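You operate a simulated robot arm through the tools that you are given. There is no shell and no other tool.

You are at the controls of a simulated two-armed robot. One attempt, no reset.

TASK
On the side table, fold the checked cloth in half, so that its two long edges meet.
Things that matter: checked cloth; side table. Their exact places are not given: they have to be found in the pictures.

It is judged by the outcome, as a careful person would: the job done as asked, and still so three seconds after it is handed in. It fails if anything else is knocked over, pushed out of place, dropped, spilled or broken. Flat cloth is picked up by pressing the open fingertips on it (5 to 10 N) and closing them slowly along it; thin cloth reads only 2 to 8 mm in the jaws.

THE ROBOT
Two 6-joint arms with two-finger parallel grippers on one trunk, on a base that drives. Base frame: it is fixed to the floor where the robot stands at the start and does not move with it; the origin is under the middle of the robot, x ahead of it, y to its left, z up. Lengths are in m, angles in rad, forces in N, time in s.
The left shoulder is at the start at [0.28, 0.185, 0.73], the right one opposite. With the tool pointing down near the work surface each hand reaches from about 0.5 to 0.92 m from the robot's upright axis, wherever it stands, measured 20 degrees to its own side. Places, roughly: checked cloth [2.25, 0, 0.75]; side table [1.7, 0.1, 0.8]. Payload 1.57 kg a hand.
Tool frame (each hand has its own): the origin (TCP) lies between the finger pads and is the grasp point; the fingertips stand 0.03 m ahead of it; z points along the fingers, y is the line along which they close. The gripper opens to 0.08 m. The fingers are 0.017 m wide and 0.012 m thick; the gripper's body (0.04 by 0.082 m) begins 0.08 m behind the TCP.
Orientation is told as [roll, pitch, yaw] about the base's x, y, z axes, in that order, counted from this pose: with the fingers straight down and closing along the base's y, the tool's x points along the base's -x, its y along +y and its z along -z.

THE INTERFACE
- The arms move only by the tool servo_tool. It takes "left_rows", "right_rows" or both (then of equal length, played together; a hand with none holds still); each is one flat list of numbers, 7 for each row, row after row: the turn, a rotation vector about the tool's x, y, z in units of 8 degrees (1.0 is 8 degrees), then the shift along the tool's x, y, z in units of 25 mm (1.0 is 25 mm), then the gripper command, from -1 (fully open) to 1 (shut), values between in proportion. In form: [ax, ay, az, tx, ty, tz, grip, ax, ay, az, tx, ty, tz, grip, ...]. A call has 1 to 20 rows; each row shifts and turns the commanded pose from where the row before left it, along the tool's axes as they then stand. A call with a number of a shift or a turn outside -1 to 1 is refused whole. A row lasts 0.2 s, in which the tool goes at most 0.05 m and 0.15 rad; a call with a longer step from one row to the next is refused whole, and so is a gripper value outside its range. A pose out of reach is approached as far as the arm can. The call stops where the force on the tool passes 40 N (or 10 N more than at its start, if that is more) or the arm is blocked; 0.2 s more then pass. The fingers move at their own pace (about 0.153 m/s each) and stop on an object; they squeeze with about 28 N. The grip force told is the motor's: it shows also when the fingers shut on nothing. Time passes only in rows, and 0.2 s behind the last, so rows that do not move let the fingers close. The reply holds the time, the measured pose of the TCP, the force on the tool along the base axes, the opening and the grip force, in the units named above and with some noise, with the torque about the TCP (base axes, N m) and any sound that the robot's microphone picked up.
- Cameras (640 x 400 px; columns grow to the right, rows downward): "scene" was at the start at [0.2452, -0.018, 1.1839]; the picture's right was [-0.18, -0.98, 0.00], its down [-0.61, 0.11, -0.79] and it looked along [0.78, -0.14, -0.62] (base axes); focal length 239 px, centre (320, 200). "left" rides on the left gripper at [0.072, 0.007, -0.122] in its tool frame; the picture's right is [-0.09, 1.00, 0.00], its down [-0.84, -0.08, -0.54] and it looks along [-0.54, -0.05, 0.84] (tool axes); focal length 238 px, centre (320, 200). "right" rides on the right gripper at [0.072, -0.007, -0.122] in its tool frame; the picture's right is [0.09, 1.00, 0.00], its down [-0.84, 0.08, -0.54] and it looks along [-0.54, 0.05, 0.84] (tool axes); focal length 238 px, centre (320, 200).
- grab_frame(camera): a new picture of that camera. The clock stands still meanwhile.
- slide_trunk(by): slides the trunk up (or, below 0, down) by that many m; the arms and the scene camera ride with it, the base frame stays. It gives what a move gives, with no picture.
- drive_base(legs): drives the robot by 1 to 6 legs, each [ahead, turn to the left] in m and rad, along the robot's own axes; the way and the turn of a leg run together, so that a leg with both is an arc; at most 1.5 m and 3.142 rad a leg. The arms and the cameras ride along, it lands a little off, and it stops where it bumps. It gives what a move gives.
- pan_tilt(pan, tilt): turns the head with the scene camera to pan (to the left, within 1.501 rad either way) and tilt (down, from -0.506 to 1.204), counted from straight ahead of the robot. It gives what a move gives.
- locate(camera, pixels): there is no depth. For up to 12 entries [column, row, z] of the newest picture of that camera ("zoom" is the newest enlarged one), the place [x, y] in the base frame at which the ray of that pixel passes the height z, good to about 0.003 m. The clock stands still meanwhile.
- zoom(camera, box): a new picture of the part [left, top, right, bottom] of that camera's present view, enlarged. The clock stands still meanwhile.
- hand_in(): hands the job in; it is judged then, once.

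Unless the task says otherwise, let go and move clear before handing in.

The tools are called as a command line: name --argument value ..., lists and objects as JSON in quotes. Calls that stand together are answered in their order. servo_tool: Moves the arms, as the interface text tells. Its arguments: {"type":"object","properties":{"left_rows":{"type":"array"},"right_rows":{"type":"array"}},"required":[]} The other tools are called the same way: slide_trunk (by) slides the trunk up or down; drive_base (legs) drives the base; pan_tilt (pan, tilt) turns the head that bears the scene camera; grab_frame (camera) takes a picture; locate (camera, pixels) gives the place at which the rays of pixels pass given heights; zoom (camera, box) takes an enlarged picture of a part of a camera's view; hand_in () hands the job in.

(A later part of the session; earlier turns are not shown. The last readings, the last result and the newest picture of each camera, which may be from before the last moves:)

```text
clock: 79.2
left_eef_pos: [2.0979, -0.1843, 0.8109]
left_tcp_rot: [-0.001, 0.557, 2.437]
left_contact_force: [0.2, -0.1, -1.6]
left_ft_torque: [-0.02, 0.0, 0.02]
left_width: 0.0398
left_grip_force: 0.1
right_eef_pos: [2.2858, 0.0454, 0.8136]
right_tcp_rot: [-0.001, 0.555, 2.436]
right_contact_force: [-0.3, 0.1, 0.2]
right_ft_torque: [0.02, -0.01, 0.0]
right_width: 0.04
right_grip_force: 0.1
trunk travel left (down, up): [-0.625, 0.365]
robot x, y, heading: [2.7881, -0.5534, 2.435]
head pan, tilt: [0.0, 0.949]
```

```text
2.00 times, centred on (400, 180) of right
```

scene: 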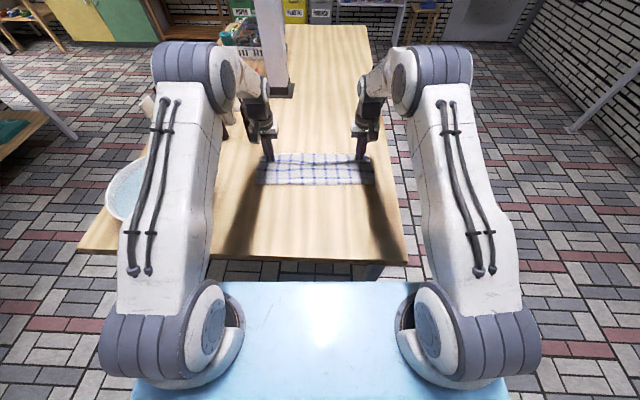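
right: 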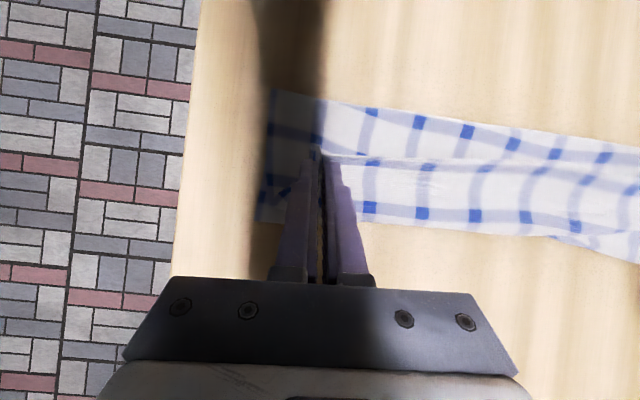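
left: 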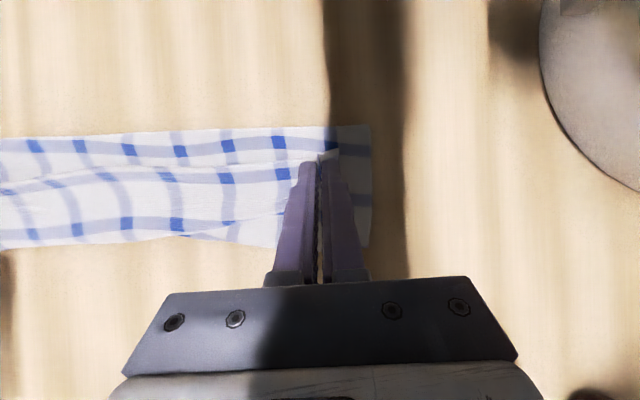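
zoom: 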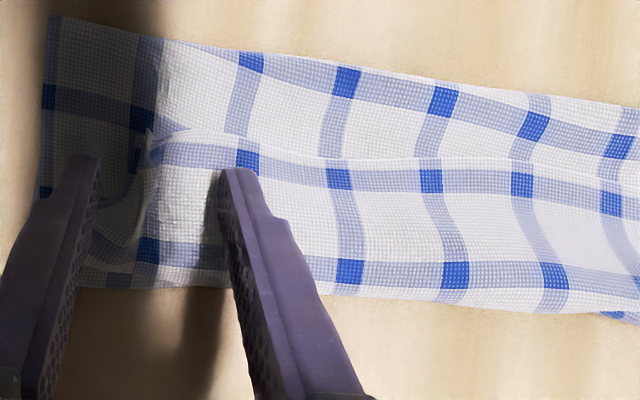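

The hem simply dropped back on top (two square rows wide), so this grip can't finish the fold. Ridges of the corners still stand between the open fingers; I'll lower carefully and take the free edge again, to lay the cloth back flat and regrip it with the jaws turned 90°.

servo_tool --left_rows '[0, 0, 0, -0.212, 0, 0.339, 0, 0, 0, 0, -0.106, 0, 0.17, 0, 0, 0, 0, 0, 0, 0, 0]' --right_rows '[0, 0, 0, -0.212, 0, 0.339, 0, 0, 0, 0, -0.106, 0, 0.17, 0, 0, 0, 0, 0, 0, 0, 0]'

zoom --camera "left" --box '[80, 110, 400, 310]'

zoom --camera "right" --box '[240, 80, 560, 280]'

```text
clock: 80.0
left_eef_pos: [2.0975, -0.1845, 0.7974]
left_tcp_rot: [0.001, 0.556, 2.437]
left_contact_force: [0.4, -0.3, 0.4]
left_ft_torque: [0.01, 0.01, 0.03]
left_width: 0.0398
left_grip_force: 0.0
right_eef_pos: [2.284, 0.0456, 0.7968]
right_tcp_rot: [-0.001, 0.554, 2.437]
right_contact_force: [-0.4, -0.6, -0.7]
right_ft_torque: [0.02, -0.03, 0.01]
right_width: 0.0399
right_grip_force: 0.1
trunk travel left (down, up): [-0.625, 0.365]
robot x, y, heading: [2.7848, -0.5546, 2.438]
head pan, tilt: [0.0, 0.949]
```

```text
2.00 times, centred on (240, 210) of left
```

zoom: 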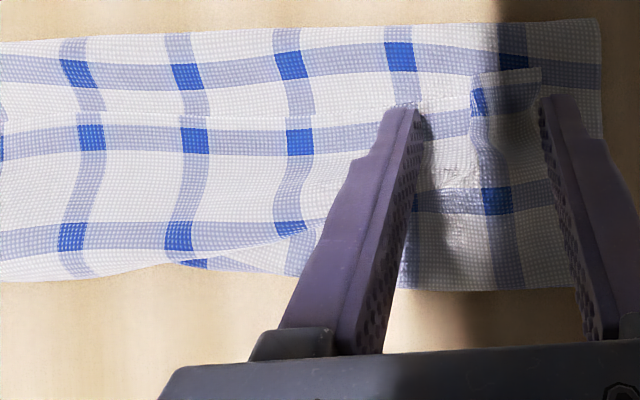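

```text
2.00 times, centred on (400, 180) of right
```

zoom: 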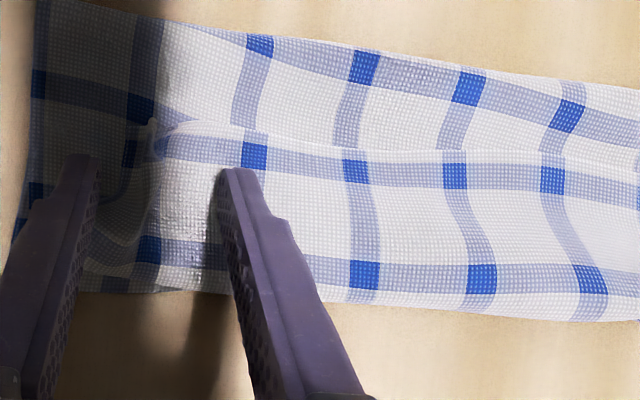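

No contact yet with the tips at z 0.772; I'll lower in small steps until touching, then close.

servo_tool --left_rows '[0, 0, 0, -0.06, 0, 0.1, 0, 0, 0, 0, 0, 0, 0, 0]' --right_rows '[0, 0, 0, -0.06, 0, 0.1, 0, 0, 0, 0, 0, 0, 0, 0]'

servo_tool --left_rows '[0, 0, 0, -0.04, 0, 0.07, 0, 0, 0, 0, 0, 0, 0, 0]' --right_rows '[0, 0, 0, -0.04, 0, 0.07, 0, 0, 0, 0, 0, 0, 0, 0]'

```text
clock: 80.6
left_eef_pos: [2.0987, -0.1851, 0.7935]
left_tcp_rot: [-0.001, 0.555, 2.438]
left_contact_force: [-0.3, 0.8, 0.2]
left_ft_torque: [0.03, -0.01, 0.01]
left_width: 0.0398
left_grip_force: 0.0
right_eef_pos: [2.286, 0.0431, 0.7942]
right_tcp_rot: [0.0, 0.555, 2.436]
right_contact_force: [1.0, 0.4, 0.6]
right_ft_torque: [-0.03, -0.04, 0.03]
right_width: 0.0396
right_grip_force: 0.2
trunk travel left (down, up): [-0.625, 0.365]
robot x, y, heading: [2.7855, -0.5556, 2.435]
head pan, tilt: [0.0, 0.949]
```

```text
clock: 81.2
left_eef_pos: [2.0982, -0.1836, 0.7918]
left_tcp_rot: [-0.002, 0.558, 2.436]
left_contact_force: [-0.3, -1.3, 3.4]
left_ft_torque: [-0.05, 0.02, -0.01]
left_width: 0.0403
left_grip_force: 0.3
right_eef_pos: [2.2838, 0.0443, 0.7927]
right_tcp_rot: [0.0, 0.555, 2.437]
right_contact_force: [0.3, 1.3, 0.2]
right_ft_torque: [-0.01, -0.02, 0.05]
right_width: 0.04
right_grip_force: 0.1
trunk travel left (down, up): [-0.625, 0.365]
robot x, y, heading: [2.7827, -0.5536, 2.437]
head pan, tilt: [0.0, 0.949]
```

Left touches lightly (3.4 N), right nearly. I'll close both slowly and lift a little.

servo_tool --left_rows '[0, 0, 0, 0, 0, 0, 0.15, 0, 0, 0, 0, 0, 0, 0.3, 0, 0, 0, 0, 0, 0, 0.45, 0, 0, 0, 0, 0, 0, 0.6, 0, 0, 0, 0, 0, 0, 0.75, 0, 0, 0, 0, 0, 0, 0.9, 0, 0, 0, 0, 0, 0, 1, 0, 0, 0, 0, 0, 0, 1]' --right_rows '[0, 0, 0, -0.02, 0, 0.035, 0.15, 0, 0, 0, 0, 0, 0, 0.3, 0, 0, 0, 0, 0, 0, 0.45, 0, 0, 0, 0, 0, 0, 0.6, 0, 0, 0, 0, 0, 0, 0.75, 0, 0, 0, 0, 0, 0, 0.9, 0, 0, 0, 0, 0, 0, 1, 0, 0, 0, 0, 0, 0, 1]'

zoom --camera "left" --box '[80, 110, 400, 310]'

zoom --camera "right" --box '[240, 80, 560, 280]'

```text
clock: 83.0
left_eef_pos: [2.0993, -0.1844, 0.7921]
left_tcp_rot: [0.001, 0.557, 2.437]
left_contact_force: [1.5, 2.4, 2.6]
left_ft_torque: [0.05, -0.09, -0.01]
left_width: 0.0025
left_grip_force: 23.9
right_eef_pos: [2.2841, 0.0449, 0.7918]
right_tcp_rot: [0.001, 0.556, 2.437]
right_contact_force: [-0.7, -0.5, 6.8]
right_ft_torque: [-0.07, -0.02, -0.03]
right_width: 0.0029
right_grip_force: 24.2
trunk travel left (down, up): [-0.625, 0.365]
robot x, y, heading: [2.7892, -0.5545, 2.437]
head pan, tilt: [0.0, 0.949]
```

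```text
2.00 times, centred on (240, 210) of left
```

zoom: 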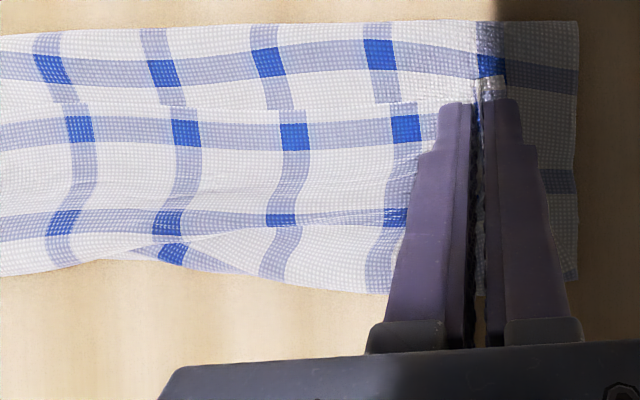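

```text
2.00 times, centred on (400, 180) of right
```

zoom: 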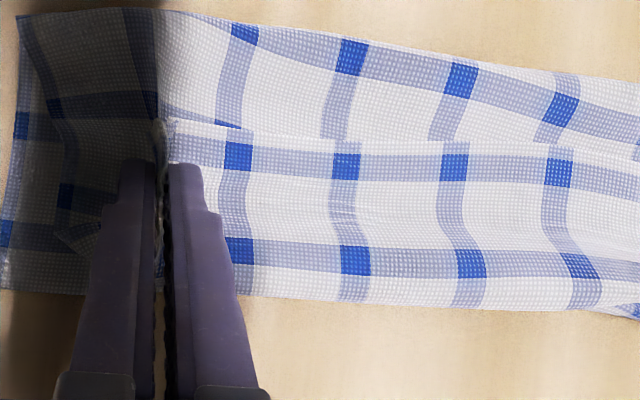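

Both jaws hold again (2.5 and 2.9 mm). I'll lift up and back and check that only the top hem comes along.

servo_tool --left_rows '[0, 0, 0, 0.6, 0, -0.5, 1, 0, 0, 0, 0.75, 0, -0.5, 1, 0, 0, 0, 0.75, 0, -0.4, 1, 0, 0, 0, 0.75, 0, -0.3, 1, 0, 0, 0, 0.75, 0, -0.3, 1, 0, 0, 0, 0, 0, 0, 1]' --right_rows '[0, 0, 0, 0.6, 0, -0.5, 1, 0, 0, 0, 0.75, 0, -0.5, 1, 0, 0, 0, 0.75, 0, -0.4, 1, 0, 0, 0, 0.75, 0, -0.3, 1, 0, 0, 0, 0.75, 0, -0.3, 1, 0, 0, 0, 0, 0, 0, 1]'

grab_frame --camera "left"

grab_frame --camera "right"

zoom --camera "scene" --box '[220, 90, 420, 215]'

```text
clock: 84.4
left_eef_pos: [2.1389, -0.2173, 0.8853]
left_tcp_rot: [0.001, 0.557, 2.439]
left_contact_force: [1.0, 0.3, -0.4]
left_ft_torque: [0.03, -0.01, 0.02]
left_width: 0.0022
left_grip_force: 23.7
right_eef_pos: [2.3233, 0.012, 0.8816]
right_tcp_rot: [0.0, 0.555, 2.438]
right_contact_force: [-1.9, -1.6, -0.4]
right_ft_torque: [-0.01, 0.03, 0.01]
right_width: 0.0028
right_grip_force: 24.1
trunk travel left (down, up): [-0.625, 0.365]
robot x, y, heading: [2.789, -0.5552, 2.436]
head pan, tilt: [0.0, 0.949]
```

```text
taken
```

left: 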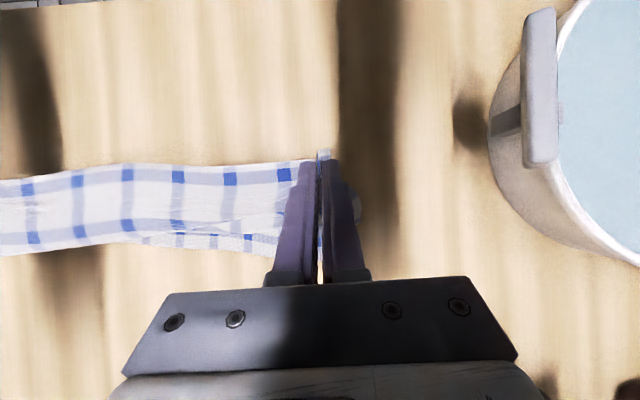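

```text
taken
```

right: 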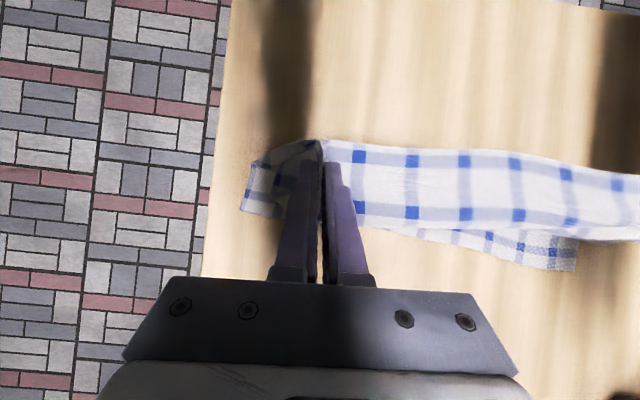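

```text
3.20 times, centred on (320, 152) of scene
```

zoom: 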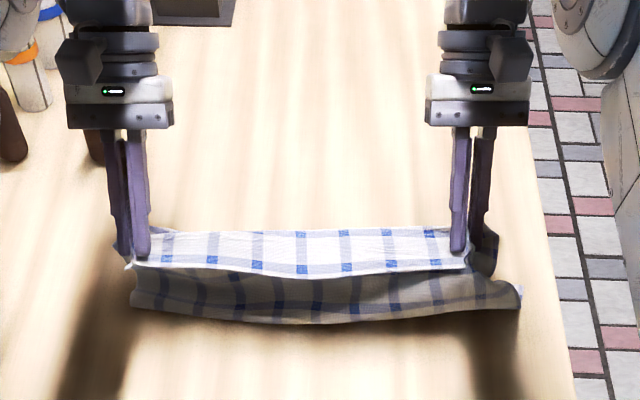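

The hem opened and hangs from both hands. I'll bring the fingers upright and lay the near half back toward me.

servo_tool --left_rows '[0, -0.8, 0, 0, 0, 0, 1, 0, -0.8, 0, 0, 0, 0, 1, 0, -0.8, 0, 0, 0, 0, 1, 0, -0.8, 0, 0, 0, 0, 1, 0, -0.79, 0, 0, 0, 0, 1, 0, 0, 0, 0.8, 0, -0.48, 1, 0, 0, 0, 0.88, 0, -0.24, 1, 0, 0, 0, 0.88, 0, 0.08, 1, 0, 0, 0, 0.88, 0, 0.4, 1, 0, 0, 0, 0.88, 0, 0.64, 1, 0, 0, 0, 0.8, 0, 0.8, 1, 0, 0, 0, 0.72, 0, 0.85, 1, 0, 0, 0, 0.65, 0, 0.7, 1, 0, 0, 0, 0.4, 0, 0.3, 1, 0, 0, 0, 0.1, 0, 0, 1]' --right_rows '[0, -0.8, 0, 0, 0, 0, 1, 0, -0.8, 0, 0, 0, 0, 1, 0, -0.8, 0, 0, 0, 0, 1, 0, -0.8, 0, 0, 0, 0, 1, 0, -0.79, 0, 0, 0, 0, 1, 0, 0, 0, 0.8, 0, -0.48, 1, 0, 0, 0, 0.88, 0, -0.24, 1, 0, 0, 0, 0.88, 0, 0.08, 1, 0, 0, 0, 0.88, 0, 0.4, 1, 0, 0, 0, 0.88, 0, 0.64, 1, 0, 0, 0, 0.8, 0, 0.8, 1, 0, 0, 0, 0.72, 0, 0.85, 1, 0, 0, 0, 0.65, 0, 0.7, 1, 0, 0, 0, 0.4, 0, 0.3, 1, 0, 0, 0, 0.1, 0, 0, 1]'

grab_frame --camera "left"

grab_frame --camera "right"

zoom --camera "scene" --box '[220, 130, 420, 255]'

```text
clock: 87.6
left_eef_pos: [2.2701, -0.3289, 0.8053]
left_tcp_rot: [0.001, 0.0, 2.437]
left_contact_force: [0.8, 0.9, 0.2]
left_ft_torque: [0.02, 0.02, 0.0]
left_width: 0.0026
left_grip_force: 23.7
right_eef_pos: [2.4567, -0.1013, 0.8053]
right_tcp_rot: [0.001, -0.003, 2.437]
right_contact_force: [-0.8, -0.1, 0.8]
right_ft_torque: [-0.03, 0.01, -0.02]
right_width: 0.0027
right_grip_force: 23.5
trunk travel left (down, up): [-0.625, 0.365]
robot x, y, heading: [2.7875, -0.5572, 2.437]
head pan, tilt: [0.0, 0.949]
```

```text
taken
```

left: 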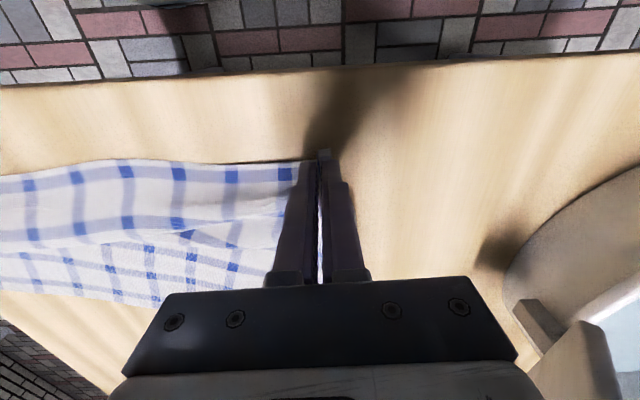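

```text
taken
```

right: 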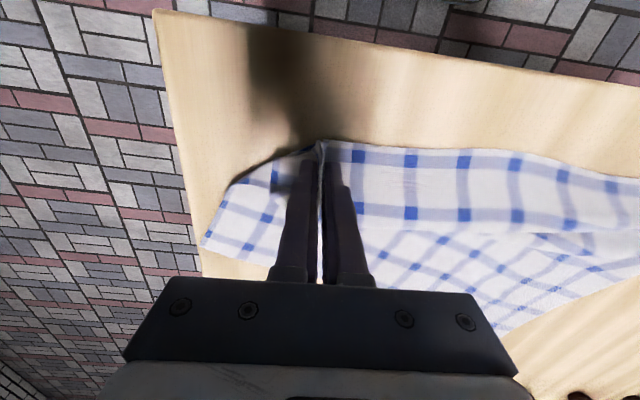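

```text
3.20 times, centred on (320, 192) of scene
```

zoom: 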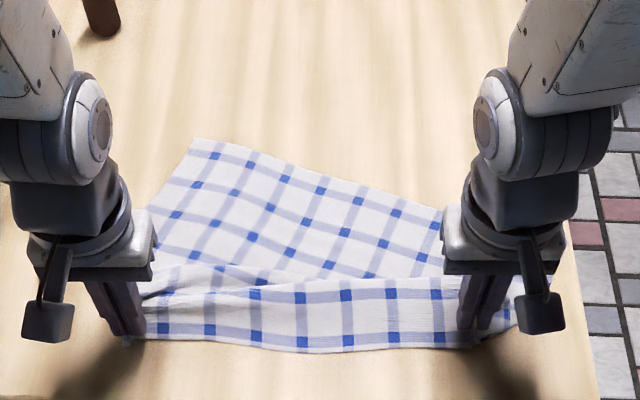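

The cloth has swung askew (far edge from (195,138) to (442,208) in the zoom), so the right hand had caught a second layer. I'll set the edge down, open both hands and rise to see how it lies.

servo_tool --left_rows '[0, 0, 0, 0, 0, 0.35, 1, 0, 0, 0, 0, 0, 0, 0.7, 0, 0, 0, 0, 0, 0, 0.3, 0, 0, 0, 0, 0, 0, -0.2, 0, 0, 0, 0, 0, -0.6, -0.2, 0, 0, 0, 0, 0, -1, -0.2, 0, 0, 0, 0, 0, -1, -0.2, 0, 0, 0, 0, 0, -1, -0.2, 0, 0, 0, 0, 0, -1, -0.2, 0, 0, 0, 0, 0, -1, -0.2, 0, 0, 0, 0, 0, -1, -0.2]' --right_rows '[0, 0, 0, 0, 0, 0.35, 1, 0, 0, 0, 0, 0, 0, 0.7, 0, 0, 0, 0, 0, 0, 0.3, 0, 0, 0, 0, 0, 0, -0.2, 0, 0, 0, 0, 0, -0.6, -0.2, 0, 0, 0, 0, 0, -1, -0.2, 0, 0, 0, 0, 0, -1, -0.2, 0, 0, 0, 0, 0, -1, -0.2, 0, 0, 0, 0, 0, -1, -0.2, 0, 0, 0, 0, 0, -1, -0.2, 0, 0, 0, 0, 0, -1, -0.2]'

zoom --camera "scene" --box '[220, 130, 420, 255]'

grab_frame --camera "left"

grab_frame --camera "right"

```text
clock: 90.0
left_eef_pos: [2.2687, -0.3295, 0.9623]
left_tcp_rot: [0.0, 0.001, 2.436]
left_contact_force: [-0.1, 0.6, -0.5]
left_ft_torque: [-0.03, 0.01, -0.02]
left_width: 0.0479
left_grip_force: 0.0
right_eef_pos: [2.4587, -0.1011, 0.9617]
right_tcp_rot: [0.0, 0.0, 2.436]
right_contact_force: [0.0, -0.7, 0.2]
right_ft_torque: [0.02, 0.01, 0.0]
right_width: 0.0481
right_grip_force: 0.0
trunk travel left (down, up): [-0.625, 0.365]
robot x, y, heading: [2.7871, -0.5545, 2.442]
head pan, tilt: [0.0, 0.949]
```

```text
3.20 times, centred on (320, 192) of scene
```

zoom: 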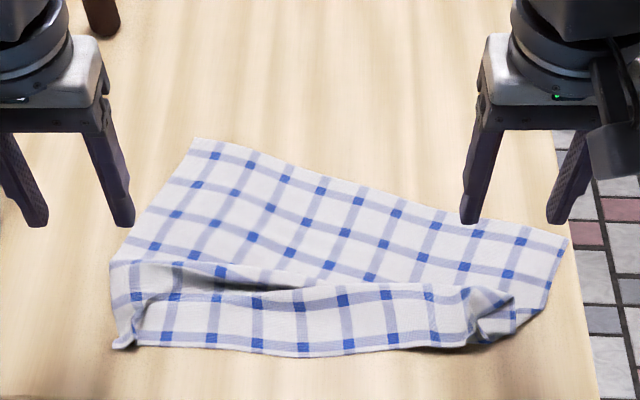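

```text
taken
```

left: 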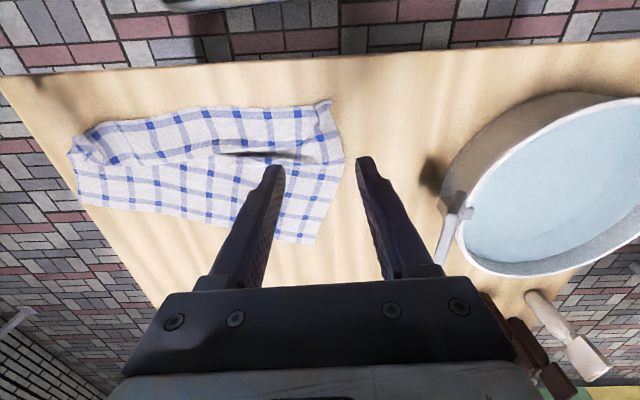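

```text
taken
```

right: 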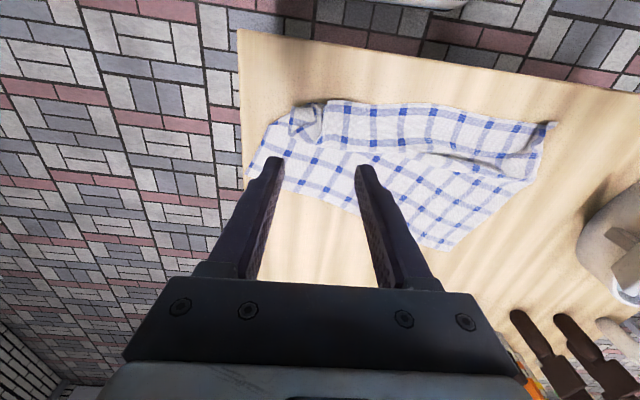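

The cloth lies askew with a pleat along its near strip and a crumpled right near corner (zoom (490,310)). I'll measure it to plan pulling it flat.

locate --camera "zoom" --pixels '[[194, 138, 0.752], [567, 238, 0.752], [115, 345, 0.755], [300, 356, 0.755], [440, 347, 0.757], [112, 262, 0.755], [485, 335, 0.76], [515, 300, 0.765], [540, 310, 0.752]]'

zoom --camera "right" --box '[230, 70, 570, 280]'

zoom --camera "left" --box '[50, 70, 370, 270]'

```text
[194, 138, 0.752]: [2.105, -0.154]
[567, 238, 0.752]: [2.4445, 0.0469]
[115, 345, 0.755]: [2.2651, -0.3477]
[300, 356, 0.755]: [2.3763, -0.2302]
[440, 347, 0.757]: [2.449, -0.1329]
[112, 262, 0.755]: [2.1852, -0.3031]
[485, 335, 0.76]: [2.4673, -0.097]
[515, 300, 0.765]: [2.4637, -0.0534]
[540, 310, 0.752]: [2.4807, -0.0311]
```

```text
1.88 times, centred on (400, 175) of right
```

zoom: 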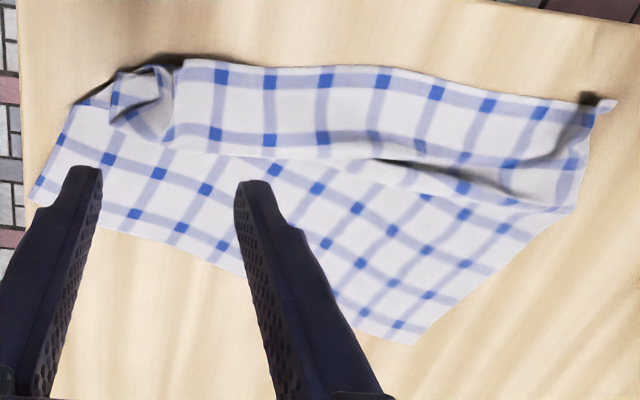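

```text
2.00 times, centred on (210, 170) of left
```

zoom: 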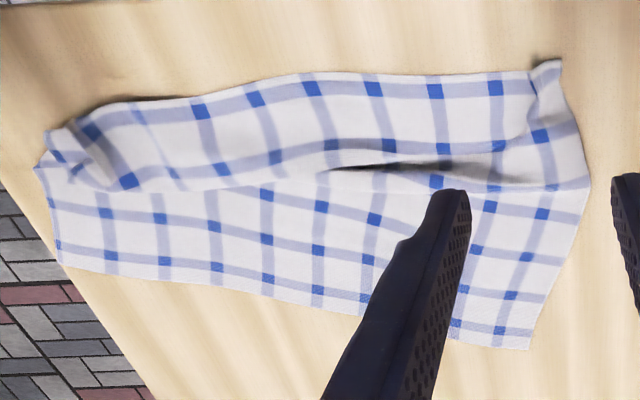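

The far edge is clean and flat: corners FL(2.105,-0.154) and FR(2.445,0.047), turned about 19° from square. Better plan: grip the far corners, lift the whole cloth so it hangs free, set its lower edge down ahead, lay the lower half toward me and bring the held edge back over it, so the cloth leaves the jaws in the right direction. I'll move over the far corners with the jaws turned along the edge.

servo_tool --left_rows '[0, 0, 0, -0.864, -0.248, 0.3, 0.1, 0, 0, 0, -0.864, -0.248, 0.3, 0.1, 0, 0, 0, -0.864, -0.248, 0.3, 0.1, 0, 0, 0, -0.864, -0.248, 0.3, 0.1, 0, 0, 0, -0.864, -0.248, 0.3, 0.1, 0, 0, 0, -0.864, -0.248, 0.3, 0.1, 0, 0, 0, -0.864, -0.248, 0.3, 0.1, 0, 0, 0, -0.864, -0.248, 0.3, 0.1, 0, 0, 0, -0.864, -0.248, 0.3, 0.1, 0, 0, 0, -0.864, -0.248, 0.3, 0.1, 0, 0, 0.787, 0, 0, 0, 0.1, 0, 0, 0.787, 0, 0, 0, 0.1, 0, 0, 0.787, 0, 0, 0, 0.1, 0, 0, 0, 0, 0, 0, 0.1]' --right_rows '[0, 0, 0, -0.441, -0.25, 0.3, 0.1, 0, 0, 0, -0.441, -0.25, 0.3, 0.1, 0, 0, 0, -0.441, -0.25, 0.3, 0.1, 0, 0, 0, -0.441, -0.25, 0.3, 0.1, 0, 0, 0, -0.441, -0.25, 0.3, 0.1, 0, 0, 0, -0.441, -0.25, 0.3, 0.1, 0, 0, 0, -0.441, -0.25, 0.3, 0.1, 0, 0, 0, -0.441, -0.25, 0.3, 0.1, 0, 0, 0, -0.441, -0.25, 0.3, 0.1, 0, 0, 0, -0.441, -0.25, 0.3, 0.1, 0, 0, 0.787, 0, 0, 0, 0.1, 0, 0, 0.787, 0, 0, 0, 0.1, 0, 0, 0.787, 0, 0, 0, 0.1, 0, 0, 0, 0, 0, 0, 0.1]'

grab_frame --camera "left"

grab_frame --camera "right"

grab_frame --camera "scene"

```text
clock: 93.0
left_eef_pos: [2.1438, -0.1434, 0.8879]
left_tcp_rot: [-0.002, -0.002, 2.104]
left_contact_force: [0.1, 0.1, -1.0]
left_ft_torque: [0.04, 0.01, 0.01]
left_width: 0.036
left_grip_force: 0.1
right_eef_pos: [2.4119, 0.0167, 0.8864]
right_tcp_rot: [-0.001, -0.002, 2.105]
right_contact_force: [0.7, 0.5, -0.8]
right_ft_torque: [-0.03, 0.0, 0.0]
right_width: 0.0359
right_grip_force: 0.1
trunk travel left (down, up): [-0.625, 0.365]
robot x, y, heading: [2.7892, -0.5538, 2.434]
head pan, tilt: [0.0, 0.949]
```

```text
taken
```

left: 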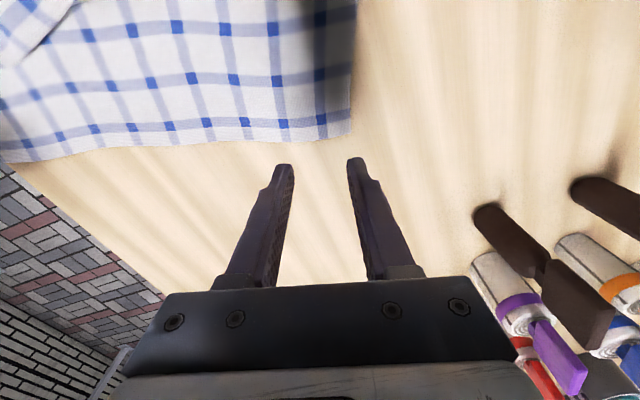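

```text
taken
```

right: 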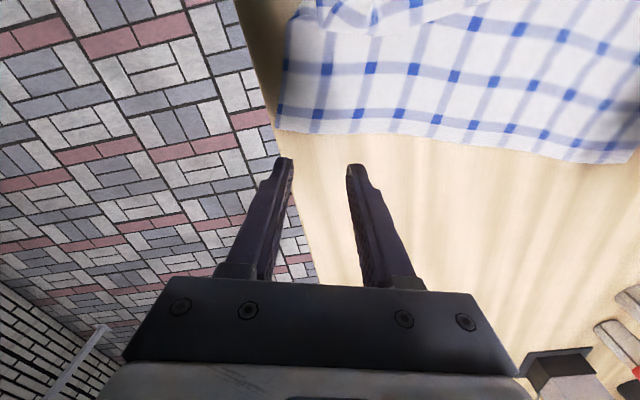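

```text
taken
```

scene: 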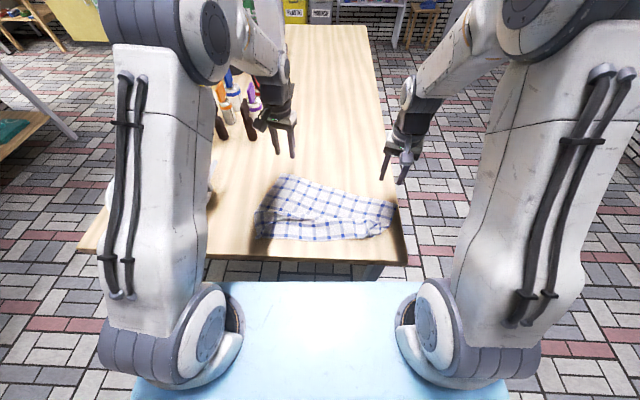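

Both hands are near the far edge; I'll measure the far corners from the close cameras (left cam corner (352,136), right cam corner (277,130)).

locate --camera "left" --pixels '[[352, 136, 0.752], [285, 142, 0.752], [160, 148, 0.752], [355, 20, 0.752]]'

locate --camera "right" --pixels '[[277, 130, 0.752], [355, 135, 0.752], [290, 50, 0.752], [510, 150, 0.752]]'

```text
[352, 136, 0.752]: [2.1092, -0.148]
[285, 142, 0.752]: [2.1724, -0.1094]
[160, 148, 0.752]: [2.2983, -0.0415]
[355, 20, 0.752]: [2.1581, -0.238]
```

```text
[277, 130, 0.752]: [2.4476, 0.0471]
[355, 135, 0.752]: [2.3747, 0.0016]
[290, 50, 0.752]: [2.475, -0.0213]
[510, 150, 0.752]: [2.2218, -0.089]
```

FL is (2.108,-0.150) and FR (2.447,0.047); the hands are 8-12 mm inside the far edge. I'll lower with a small correction to just above contact.

servo_tool --left_rows '[0, 0, 0, -0.02, -0.06, 0.9, 0.1, 0, 0, 0, -0.02, -0.06, 0.9, 0.1, 0, 0, 0, -0.02, -0.06, 0.9, 0.1, 0, 0, 0, -0.02, -0.06, 0.9, 0.1, 0, 0, 0, 0, 0, 0.1, 0.1, 0, 0, 0, 0, 0, 0, 0.1]' --right_rows '[0, 0, 0, 0.02, -0.04, 0.88, 0.1, 0, 0, 0, 0.02, -0.04, 0.88, 0.1, 0, 0, 0, 0.02, -0.04, 0.88, 0.1, 0, 0, 0, 0.02, -0.04, 0.88, 0.1, 0, 0, 0, 0, 0, 0.1, 0.1, 0, 0, 0, 0, 0, 0, 0.1]'

grab_frame --camera "left"

grab_frame --camera "right"

```text
clock: 94.4
left_eef_pos: [2.1469, -0.1387, 0.7958]
left_tcp_rot: [0.0, -0.003, 2.106]
left_contact_force: [0.5, -0.6, -0.2]
left_ft_torque: [0.02, -0.03, 0.01]
left_width: 0.036
left_grip_force: 0.0
right_eef_pos: [2.4165, 0.019, 0.7968]
right_tcp_rot: [-0.001, 0.0, 2.106]
right_contact_force: [0.1, -0.4, 0.9]
right_ft_torque: [0.0, -0.01, -0.02]
right_width: 0.0363
right_grip_force: 0.1
trunk travel left (down, up): [-0.625, 0.365]
robot x, y, heading: [2.7891, -0.5523, 2.439]
head pan, tilt: [0.0, 0.949]
```

```text
taken
```

left: 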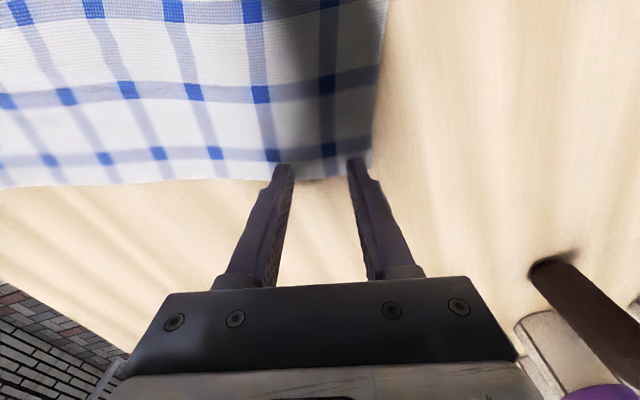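

```text
taken
```

right: 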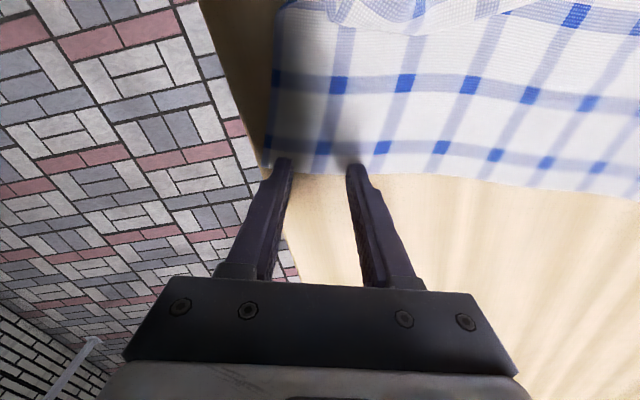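

Both jaws straddle the far corners well (edge just under the tips: left row ~182, right row ~173). I'll press in small steps.

servo_tool --left_rows '[0, 0, 0, 0, 0, 0.1, 0.1, 0, 0, 0, 0, 0, 0.04, 0.1, 0, 0, 0, 0, 0, 0, 0.1]' --right_rows '[0, 0, 0, 0, 0, 0.1, 0.1, 0, 0, 0, 0, 0, 0.05, 0.1, 0, 0, 0, 0, 0, 0, 0.1]'

```text
clock: 95.2
left_eef_pos: [2.1476, -0.1385, 0.792]
left_tcp_rot: [0.0, -0.001, 2.106]
left_contact_force: [0.5, -0.3, 0.5]
left_ft_torque: [0.0, 0.05, 0.01]
left_width: 0.0358
left_grip_force: 0.0
right_eef_pos: [2.4171, 0.0181, 0.7929]
right_tcp_rot: [-0.002, -0.002, 2.109]
right_contact_force: [0.1, 0.5, -0.3]
right_ft_torque: [0.0, 0.02, -0.04]
right_width: 0.0357
right_grip_force: 0.0
trunk travel left (down, up): [-0.625, 0.365]
robot x, y, heading: [2.7879, -0.5567, 2.434]
head pan, tilt: [0.0, 0.949]
```

servo_tool --left_rows '[0, 0, 0, 0, 0, 0.03, 0.1, 0, 0, 0, 0, 0, 0, 0.1]' --right_rows '[0, 0, 0, 0, 0, 0.04, 0.1, 0, 0, 0, 0, 0, 0, 0.1]'

```text
clock: 95.8
left_eef_pos: [2.148, -0.1396, 0.7915]
left_tcp_rot: [-0.001, -0.003, 2.106]
left_contact_force: [-1.3, 0.6, 4.4]
left_ft_torque: [-0.02, 0.04, -0.01]
left_width: 0.0362
left_grip_force: 0.0
right_eef_pos: [2.4166, 0.018, 0.7909]
right_tcp_rot: [-0.001, -0.003, 2.106]
right_contact_force: [0.5, 0.0, 2.6]
right_ft_torque: [-0.02, -0.03, -0.01]
right_width: 0.036
right_grip_force: 0.1
trunk travel left (down, up): [-0.625, 0.365]
robot x, y, heading: [2.7861, -0.5558, 2.438]
head pan, tilt: [0.0, 0.949]
```

Left 4.4 N, right 2.6 N; a touch more on both.

servo_tool --left_rows '[0, 0, 0, 0, 0, 0.015, 0.1, 0, 0, 0, 0, 0, 0, 0.1]' --right_rows '[0, 0, 0, 0, 0, 0.02, 0.1, 0, 0, 0, 0, 0, 0, 0.1]'

```text
clock: 96.4
left_eef_pos: [2.1479, -0.1389, 0.7924]
left_tcp_rot: [0.0, -0.002, 2.106]
left_contact_force: [-1.5, 0.3, 5.4]
left_ft_torque: [-0.01, 0.07, -0.01]
left_width: 0.0359
left_grip_force: 0.0
right_eef_pos: [2.4167, 0.0174, 0.7917]
right_tcp_rot: [0.002, -0.004, 2.108]
right_contact_force: [2.4, 2.1, 14.2]
right_ft_torque: [0.05, -0.15, 0.02]
right_width: 0.036
right_grip_force: 0.2
trunk travel left (down, up): [-0.625, 0.365]
robot x, y, heading: [2.7861, -0.5562, 2.435]
head pan, tilt: [0.0, 0.949]
```

Left 5.4 N, right 14 N. I'll add a hair on the left, ease the right, and close slowly.

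servo_tool --left_rows '[0, 0, 0, 0, 0, 0.015, 0.1, 0, 0, 0, 0, 0, 0, 0.2, 0, 0, 0, 0, 0, 0, 0.3, 0, 0, 0, 0, 0, 0, 0.4, 0, 0, 0, 0, 0, 0, 0.5, 0, 0, 0, 0, 0, 0, 0.6, 0, 0, 0, 0, 0, 0, 0.7, 0, 0, 0, 0, 0, 0, 0.8, 0, 0, 0, 0, 0, 0, 0.9, 0, 0, 0, 0, 0, 0, 1, 0, 0, 0, 0, 0, 0, 1]' --right_rows '[0, 0, 0, 0, 0, -0.005, 0.1, 0, 0, 0, 0, 0, 0, 0.2, 0, 0, 0, 0, 0, 0, 0.3, 0, 0, 0, 0, 0, 0, 0.4, 0, 0, 0, 0, 0, 0, 0.5, 0, 0, 0, 0, 0, 0, 0.6, 0, 0, 0, 0, 0, 0, 0.7, 0, 0, 0, 0, 0, 0, 0.8, 0, 0, 0, 0, 0, 0, 0.9, 0, 0, 0, 0, 0, 0, 1, 0, 0, 0, 0, 0, 0, 1]'

zoom --camera "left" --box '[160, 60, 480, 260]'

zoom --camera "right" --box '[160, 60, 480, 260]'

```text
clock: 98.8
left_eef_pos: [2.1491, -0.1377, 0.7915]
left_tcp_rot: [0.0, -0.002, 2.107]
left_contact_force: [6.4, 3.9, 14.5]
left_ft_torque: [0.13, -0.15, 0.01]
left_width: 0.002
left_grip_force: 24.2
right_eef_pos: [2.4169, 0.0182, 0.79]
right_tcp_rot: [0.003, -0.001, 2.107]
right_contact_force: [-5.2, -2.9, 7.4]
right_ft_torque: [-0.08, 0.12, -0.03]
right_width: 0.002
right_grip_force: 23.6
trunk travel left (down, up): [-0.625, 0.365]
robot x, y, heading: [2.7863, -0.5581, 2.437]
head pan, tilt: [0.0, 0.949]
```

```text
2.00 times, centred on (320, 160) of left
```

zoom: 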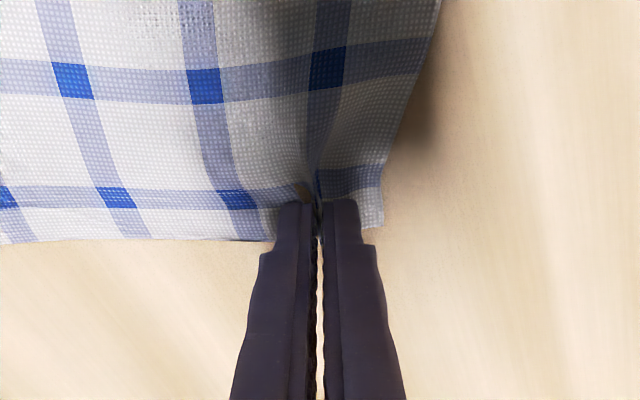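

```text
2.00 times, centred on (320, 160) of right
```

zoom: 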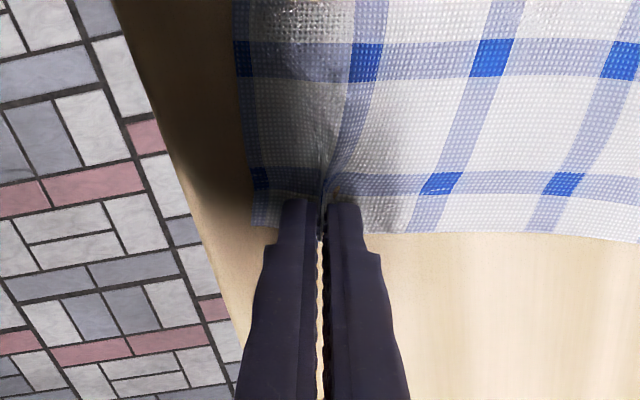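

Both jaws hold 2 mm each, with about 6 N of tension between the hands. I'll ease that inward while lifting 8 cm and check.

servo_tool --left_rows '[0, 0, 0, 0, -0.16, -0.15, 1, 0, 0, 0, 0, 0, -0.4, 1, 0, 0, 0, 0, 0, -0.6, 1, 0, 0, 0, 0, 0, -0.7, 1, 0, 0, 0, 0, 0, -0.7, 1, 0, 0, 0, 0, 0, -0.7, 1, 0, 0, 0, 0, 0, 0, 1]' --right_rows '[0, 0, 0, 0, 0.16, -0.15, 1, 0, 0, 0, 0, 0, -0.4, 1, 0, 0, 0, 0, 0, -0.6, 1, 0, 0, 0, 0, 0, -0.7, 1, 0, 0, 0, 0, 0, -0.7, 1, 0, 0, 0, 0, 0, -0.7, 1, 0, 0, 0, 0, 0, 0, 1]'

zoom --camera "scene" --box '[200, 100, 440, 250]'

grab_frame --camera "left"

grab_frame --camera "right"

```text
clock: 100.4
left_eef_pos: [2.1543, -0.1366, 0.8706]
left_tcp_rot: [0.001, -0.001, 2.107]
left_contact_force: [0.6, 0.5, -0.9]
left_ft_torque: [0.02, 0.05, 0.05]
left_width: 0.002
left_grip_force: 23.1
right_eef_pos: [2.4126, 0.0171, 0.8734]
right_tcp_rot: [-0.001, -0.003, 2.107]
right_contact_force: [0.0, 1.2, -0.7]
right_ft_torque: [0.01, 0.0, 0.03]
right_width: 0.002
right_grip_force: 23.6
trunk travel left (down, up): [-0.625, 0.365]
robot x, y, heading: [2.7876, -0.5553, 2.436]
head pan, tilt: [0.0, 0.949]
```

```text
2.67 times, centred on (320, 175) of scene
```

zoom: 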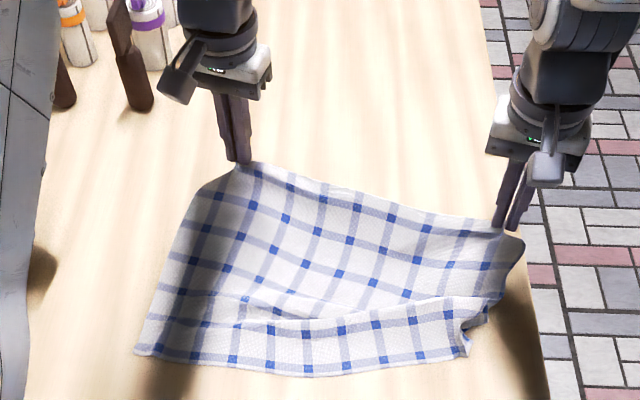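

```text
taken
```

left: 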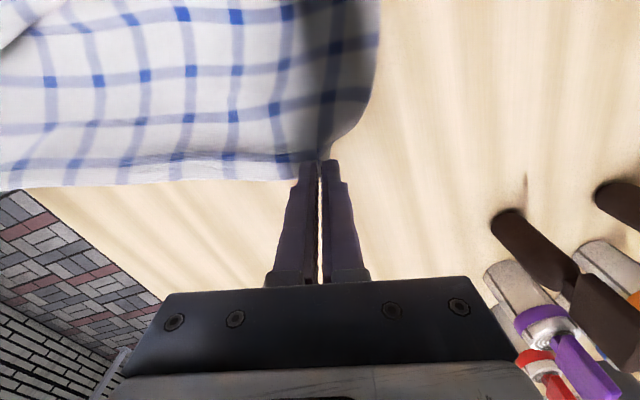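

```text
taken
```

right: 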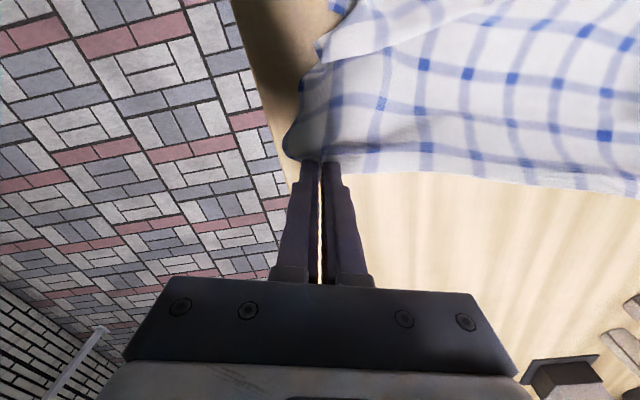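

Both corners hold and the sheet lifts cleanly. I'll raise it straight up until it hangs.

servo_tool --left_rows '[0, 0, 0, 0, 0, -0.8, 1, 0, 0, 0, 0, 0, -0.9, 1, 0, 0, 0, 0, 0, -0.9, 1, 0, 0, 0, 0, 0, -0.9, 1, 0, 0, 0, 0, 0, -0.9, 1, 0, 0, 0, 0, 0, -0.9, 1, 0, 0, 0, 0, 0, -0.9, 1, 0, 0, 0, 0, 0, -0.9, 1, 0, 0, 0, 0, 0, -0.9, 1, 0, 0, 0, 0, 0, 0, 1]' --right_rows '[0, 0, 0, 0, 0, -0.8, 1, 0, 0, 0, 0, 0, -0.9, 1, 0, 0, 0, 0, 0, -0.9, 1, 0, 0, 0, 0, 0, -0.9, 1, 0, 0, 0, 0, 0, -0.9, 1, 0, 0, 0, 0, 0, -0.9, 1, 0, 0, 0, 0, 0, -0.9, 1, 0, 0, 0, 0, 0, -0.9, 1, 0, 0, 0, 0, 0, -0.9, 1, 0, 0, 0, 0, 0, 0, 1]'

grab_frame --camera "scene"

grab_frame --camera "left"

```text
clock: 102.6
left_eef_pos: [2.1522, -0.1364, 1.0722]
left_tcp_rot: [0.0, -0.001, 2.106]
left_contact_force: [1.8, -0.1, -0.2]
left_ft_torque: [0.01, -0.03, -0.01]
left_width: 0.0019
left_grip_force: 23.4
right_eef_pos: [2.4127, 0.0171, 1.0745]
right_tcp_rot: [0.0, -0.003, 2.106]
right_contact_force: [-1.6, -0.9, -0.1]
right_ft_torque: [-0.07, 0.04, 0.02]
right_width: 0.002
right_grip_force: 23.3
trunk travel left (down, up): [-0.625, 0.365]
robot x, y, heading: [2.789, -0.5558, 2.438]
head pan, tilt: [0.0, 0.949]
```

```text
taken
```

scene: 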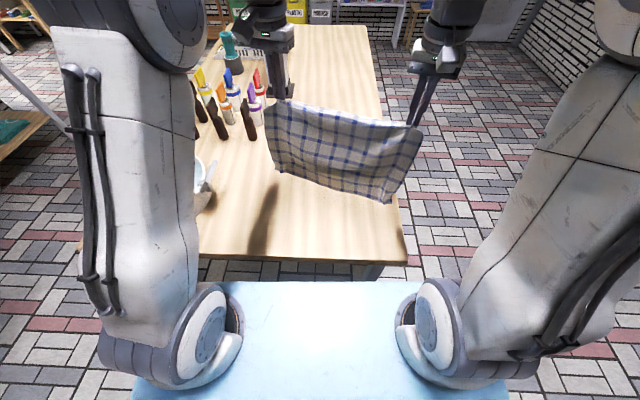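

```text
taken
```

left: 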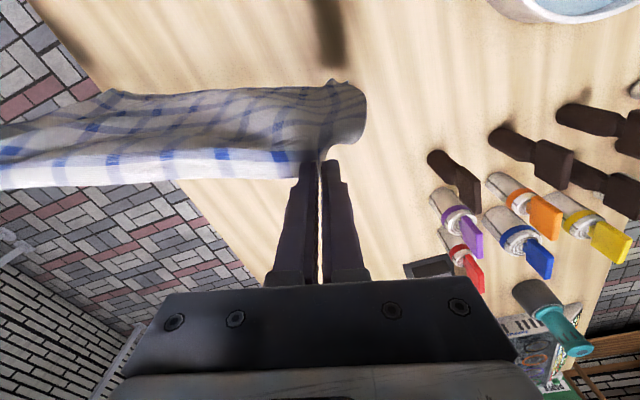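

The whole cloth hangs free from its far corners. I'll turn the hands back square to me and bring the held edge to 0.78 m ahead, centred.

servo_tool --left_rows '[0, 0, -0.59, 0, 0, 0, 1, 0, 0, -0.59, 0, 0, 0, 1, 0, 0, -0.59, 0, 0, 0, 1, 0, 0, -0.59, 0, 0, 0, 1, 0, 0, 0, -0.16, 0.413, 0, 1, 0, 0, 0, -0.16, 0.413, 0, 1, 0, 0, 0, -0.16, 0.413, 0, 1, 0, 0, 0, -0.16, 0.413, 0, 1, 0, 0, 0, -0.16, 0.413, 0, 1, 0, 0, 0, -0.16, 0.413, 0, 1, 0, 0, 0, 0, 0, 0, 1, 0, 0, 0, 0, 0, 0, 1, 0, 0, 0, 0, 0, 0, 1]' --right_rows '[0, 0, -0.59, 0, 0, 0, 1, 0, 0, -0.59, 0, 0, 0, 1, 0, 0, -0.59, 0, 0, 0, 1, 0, 0, -0.59, 0, 0, 0, 1, 0, 0, 0, -0.817, 0.317, 0, 1, 0, 0, 0, -0.817, 0.317, 0, 1, 0, 0, 0, -0.817, 0.317, 0, 1, 0, 0, 0, -0.817, 0.317, 0, 1, 0, 0, 0, -0.817, 0.317, 0, 1, 0, 0, 0, -0.817, 0.317, 0, 1, 0, 0, 0, 0, 0, 0, 1, 0, 0, 0, 0, 0, 0, 1, 0, 0, 0, 0, 0, 0, 1]'

zoom --camera "scene" --box '[200, 60, 440, 210]'

grab_frame --camera "left"

grab_frame --camera "right"

```text
clock: 105.4
left_eef_pos: [2.0938, -0.1668, 1.0727]
left_tcp_rot: [0.0, 0.001, 2.437]
left_contact_force: [0.2, 0.0, -0.1]
left_ft_torque: [0.0, -0.03, 0.01]
left_width: 0.002
left_grip_force: 23.9
right_eef_pos: [2.2902, 0.0567, 1.0742]
right_tcp_rot: [0.0, -0.001, 2.436]
right_contact_force: [1.0, 0.7, -0.6]
right_ft_torque: [0.0, 0.03, -0.05]
right_width: 0.0021
right_grip_force: 23.8
trunk travel left (down, up): [-0.625, 0.365]
robot x, y, heading: [2.787, -0.5524, 2.439]
head pan, tilt: [0.0, 0.949]
```

```text
2.67 times, centred on (320, 135) of scene
```

zoom: 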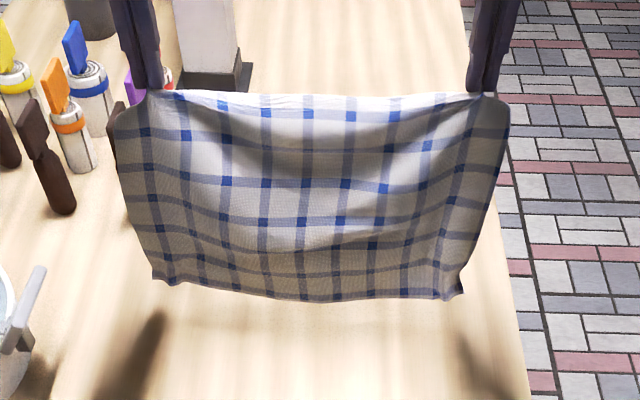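

```text
taken
```

left: 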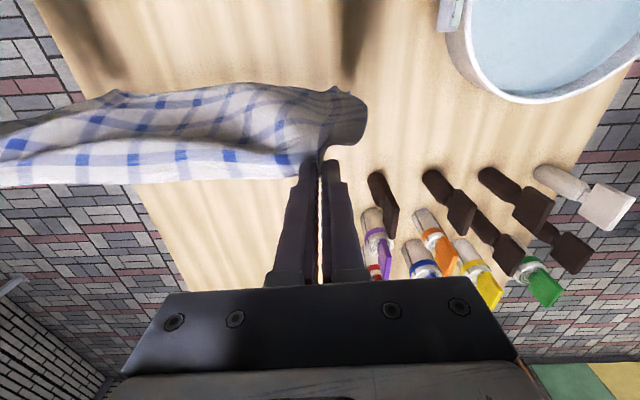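

```text
taken
```

right: 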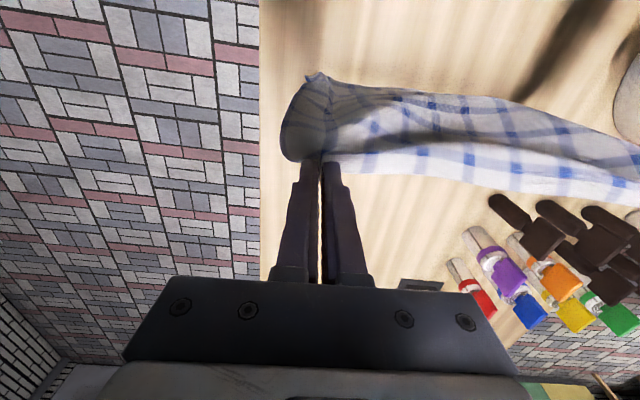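

The cloth hangs square from both hands, its lower edge just above the table (zoom rows 280-297). I'll find where the lower edge hangs before setting it down.

locate --camera "zoom" --pixels '[[155, 280, 0.78], [300, 300, 0.78], [462, 295, 0.78]]'

locate --camera "left" --pixels '[[335, 88, 0.78], [115, 92, 0.78], [230, 85, 0.78]]'

locate --camera "right" --pixels '[[312, 78, 0.78], [420, 92, 0.78]]'

```text
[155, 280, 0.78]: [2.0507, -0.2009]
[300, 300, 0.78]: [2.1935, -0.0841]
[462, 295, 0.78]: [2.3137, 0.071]
```

```text
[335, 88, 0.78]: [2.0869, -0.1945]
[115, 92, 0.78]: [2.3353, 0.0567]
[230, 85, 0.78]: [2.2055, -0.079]
```

```text
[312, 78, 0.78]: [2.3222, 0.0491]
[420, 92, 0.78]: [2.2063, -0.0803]
```

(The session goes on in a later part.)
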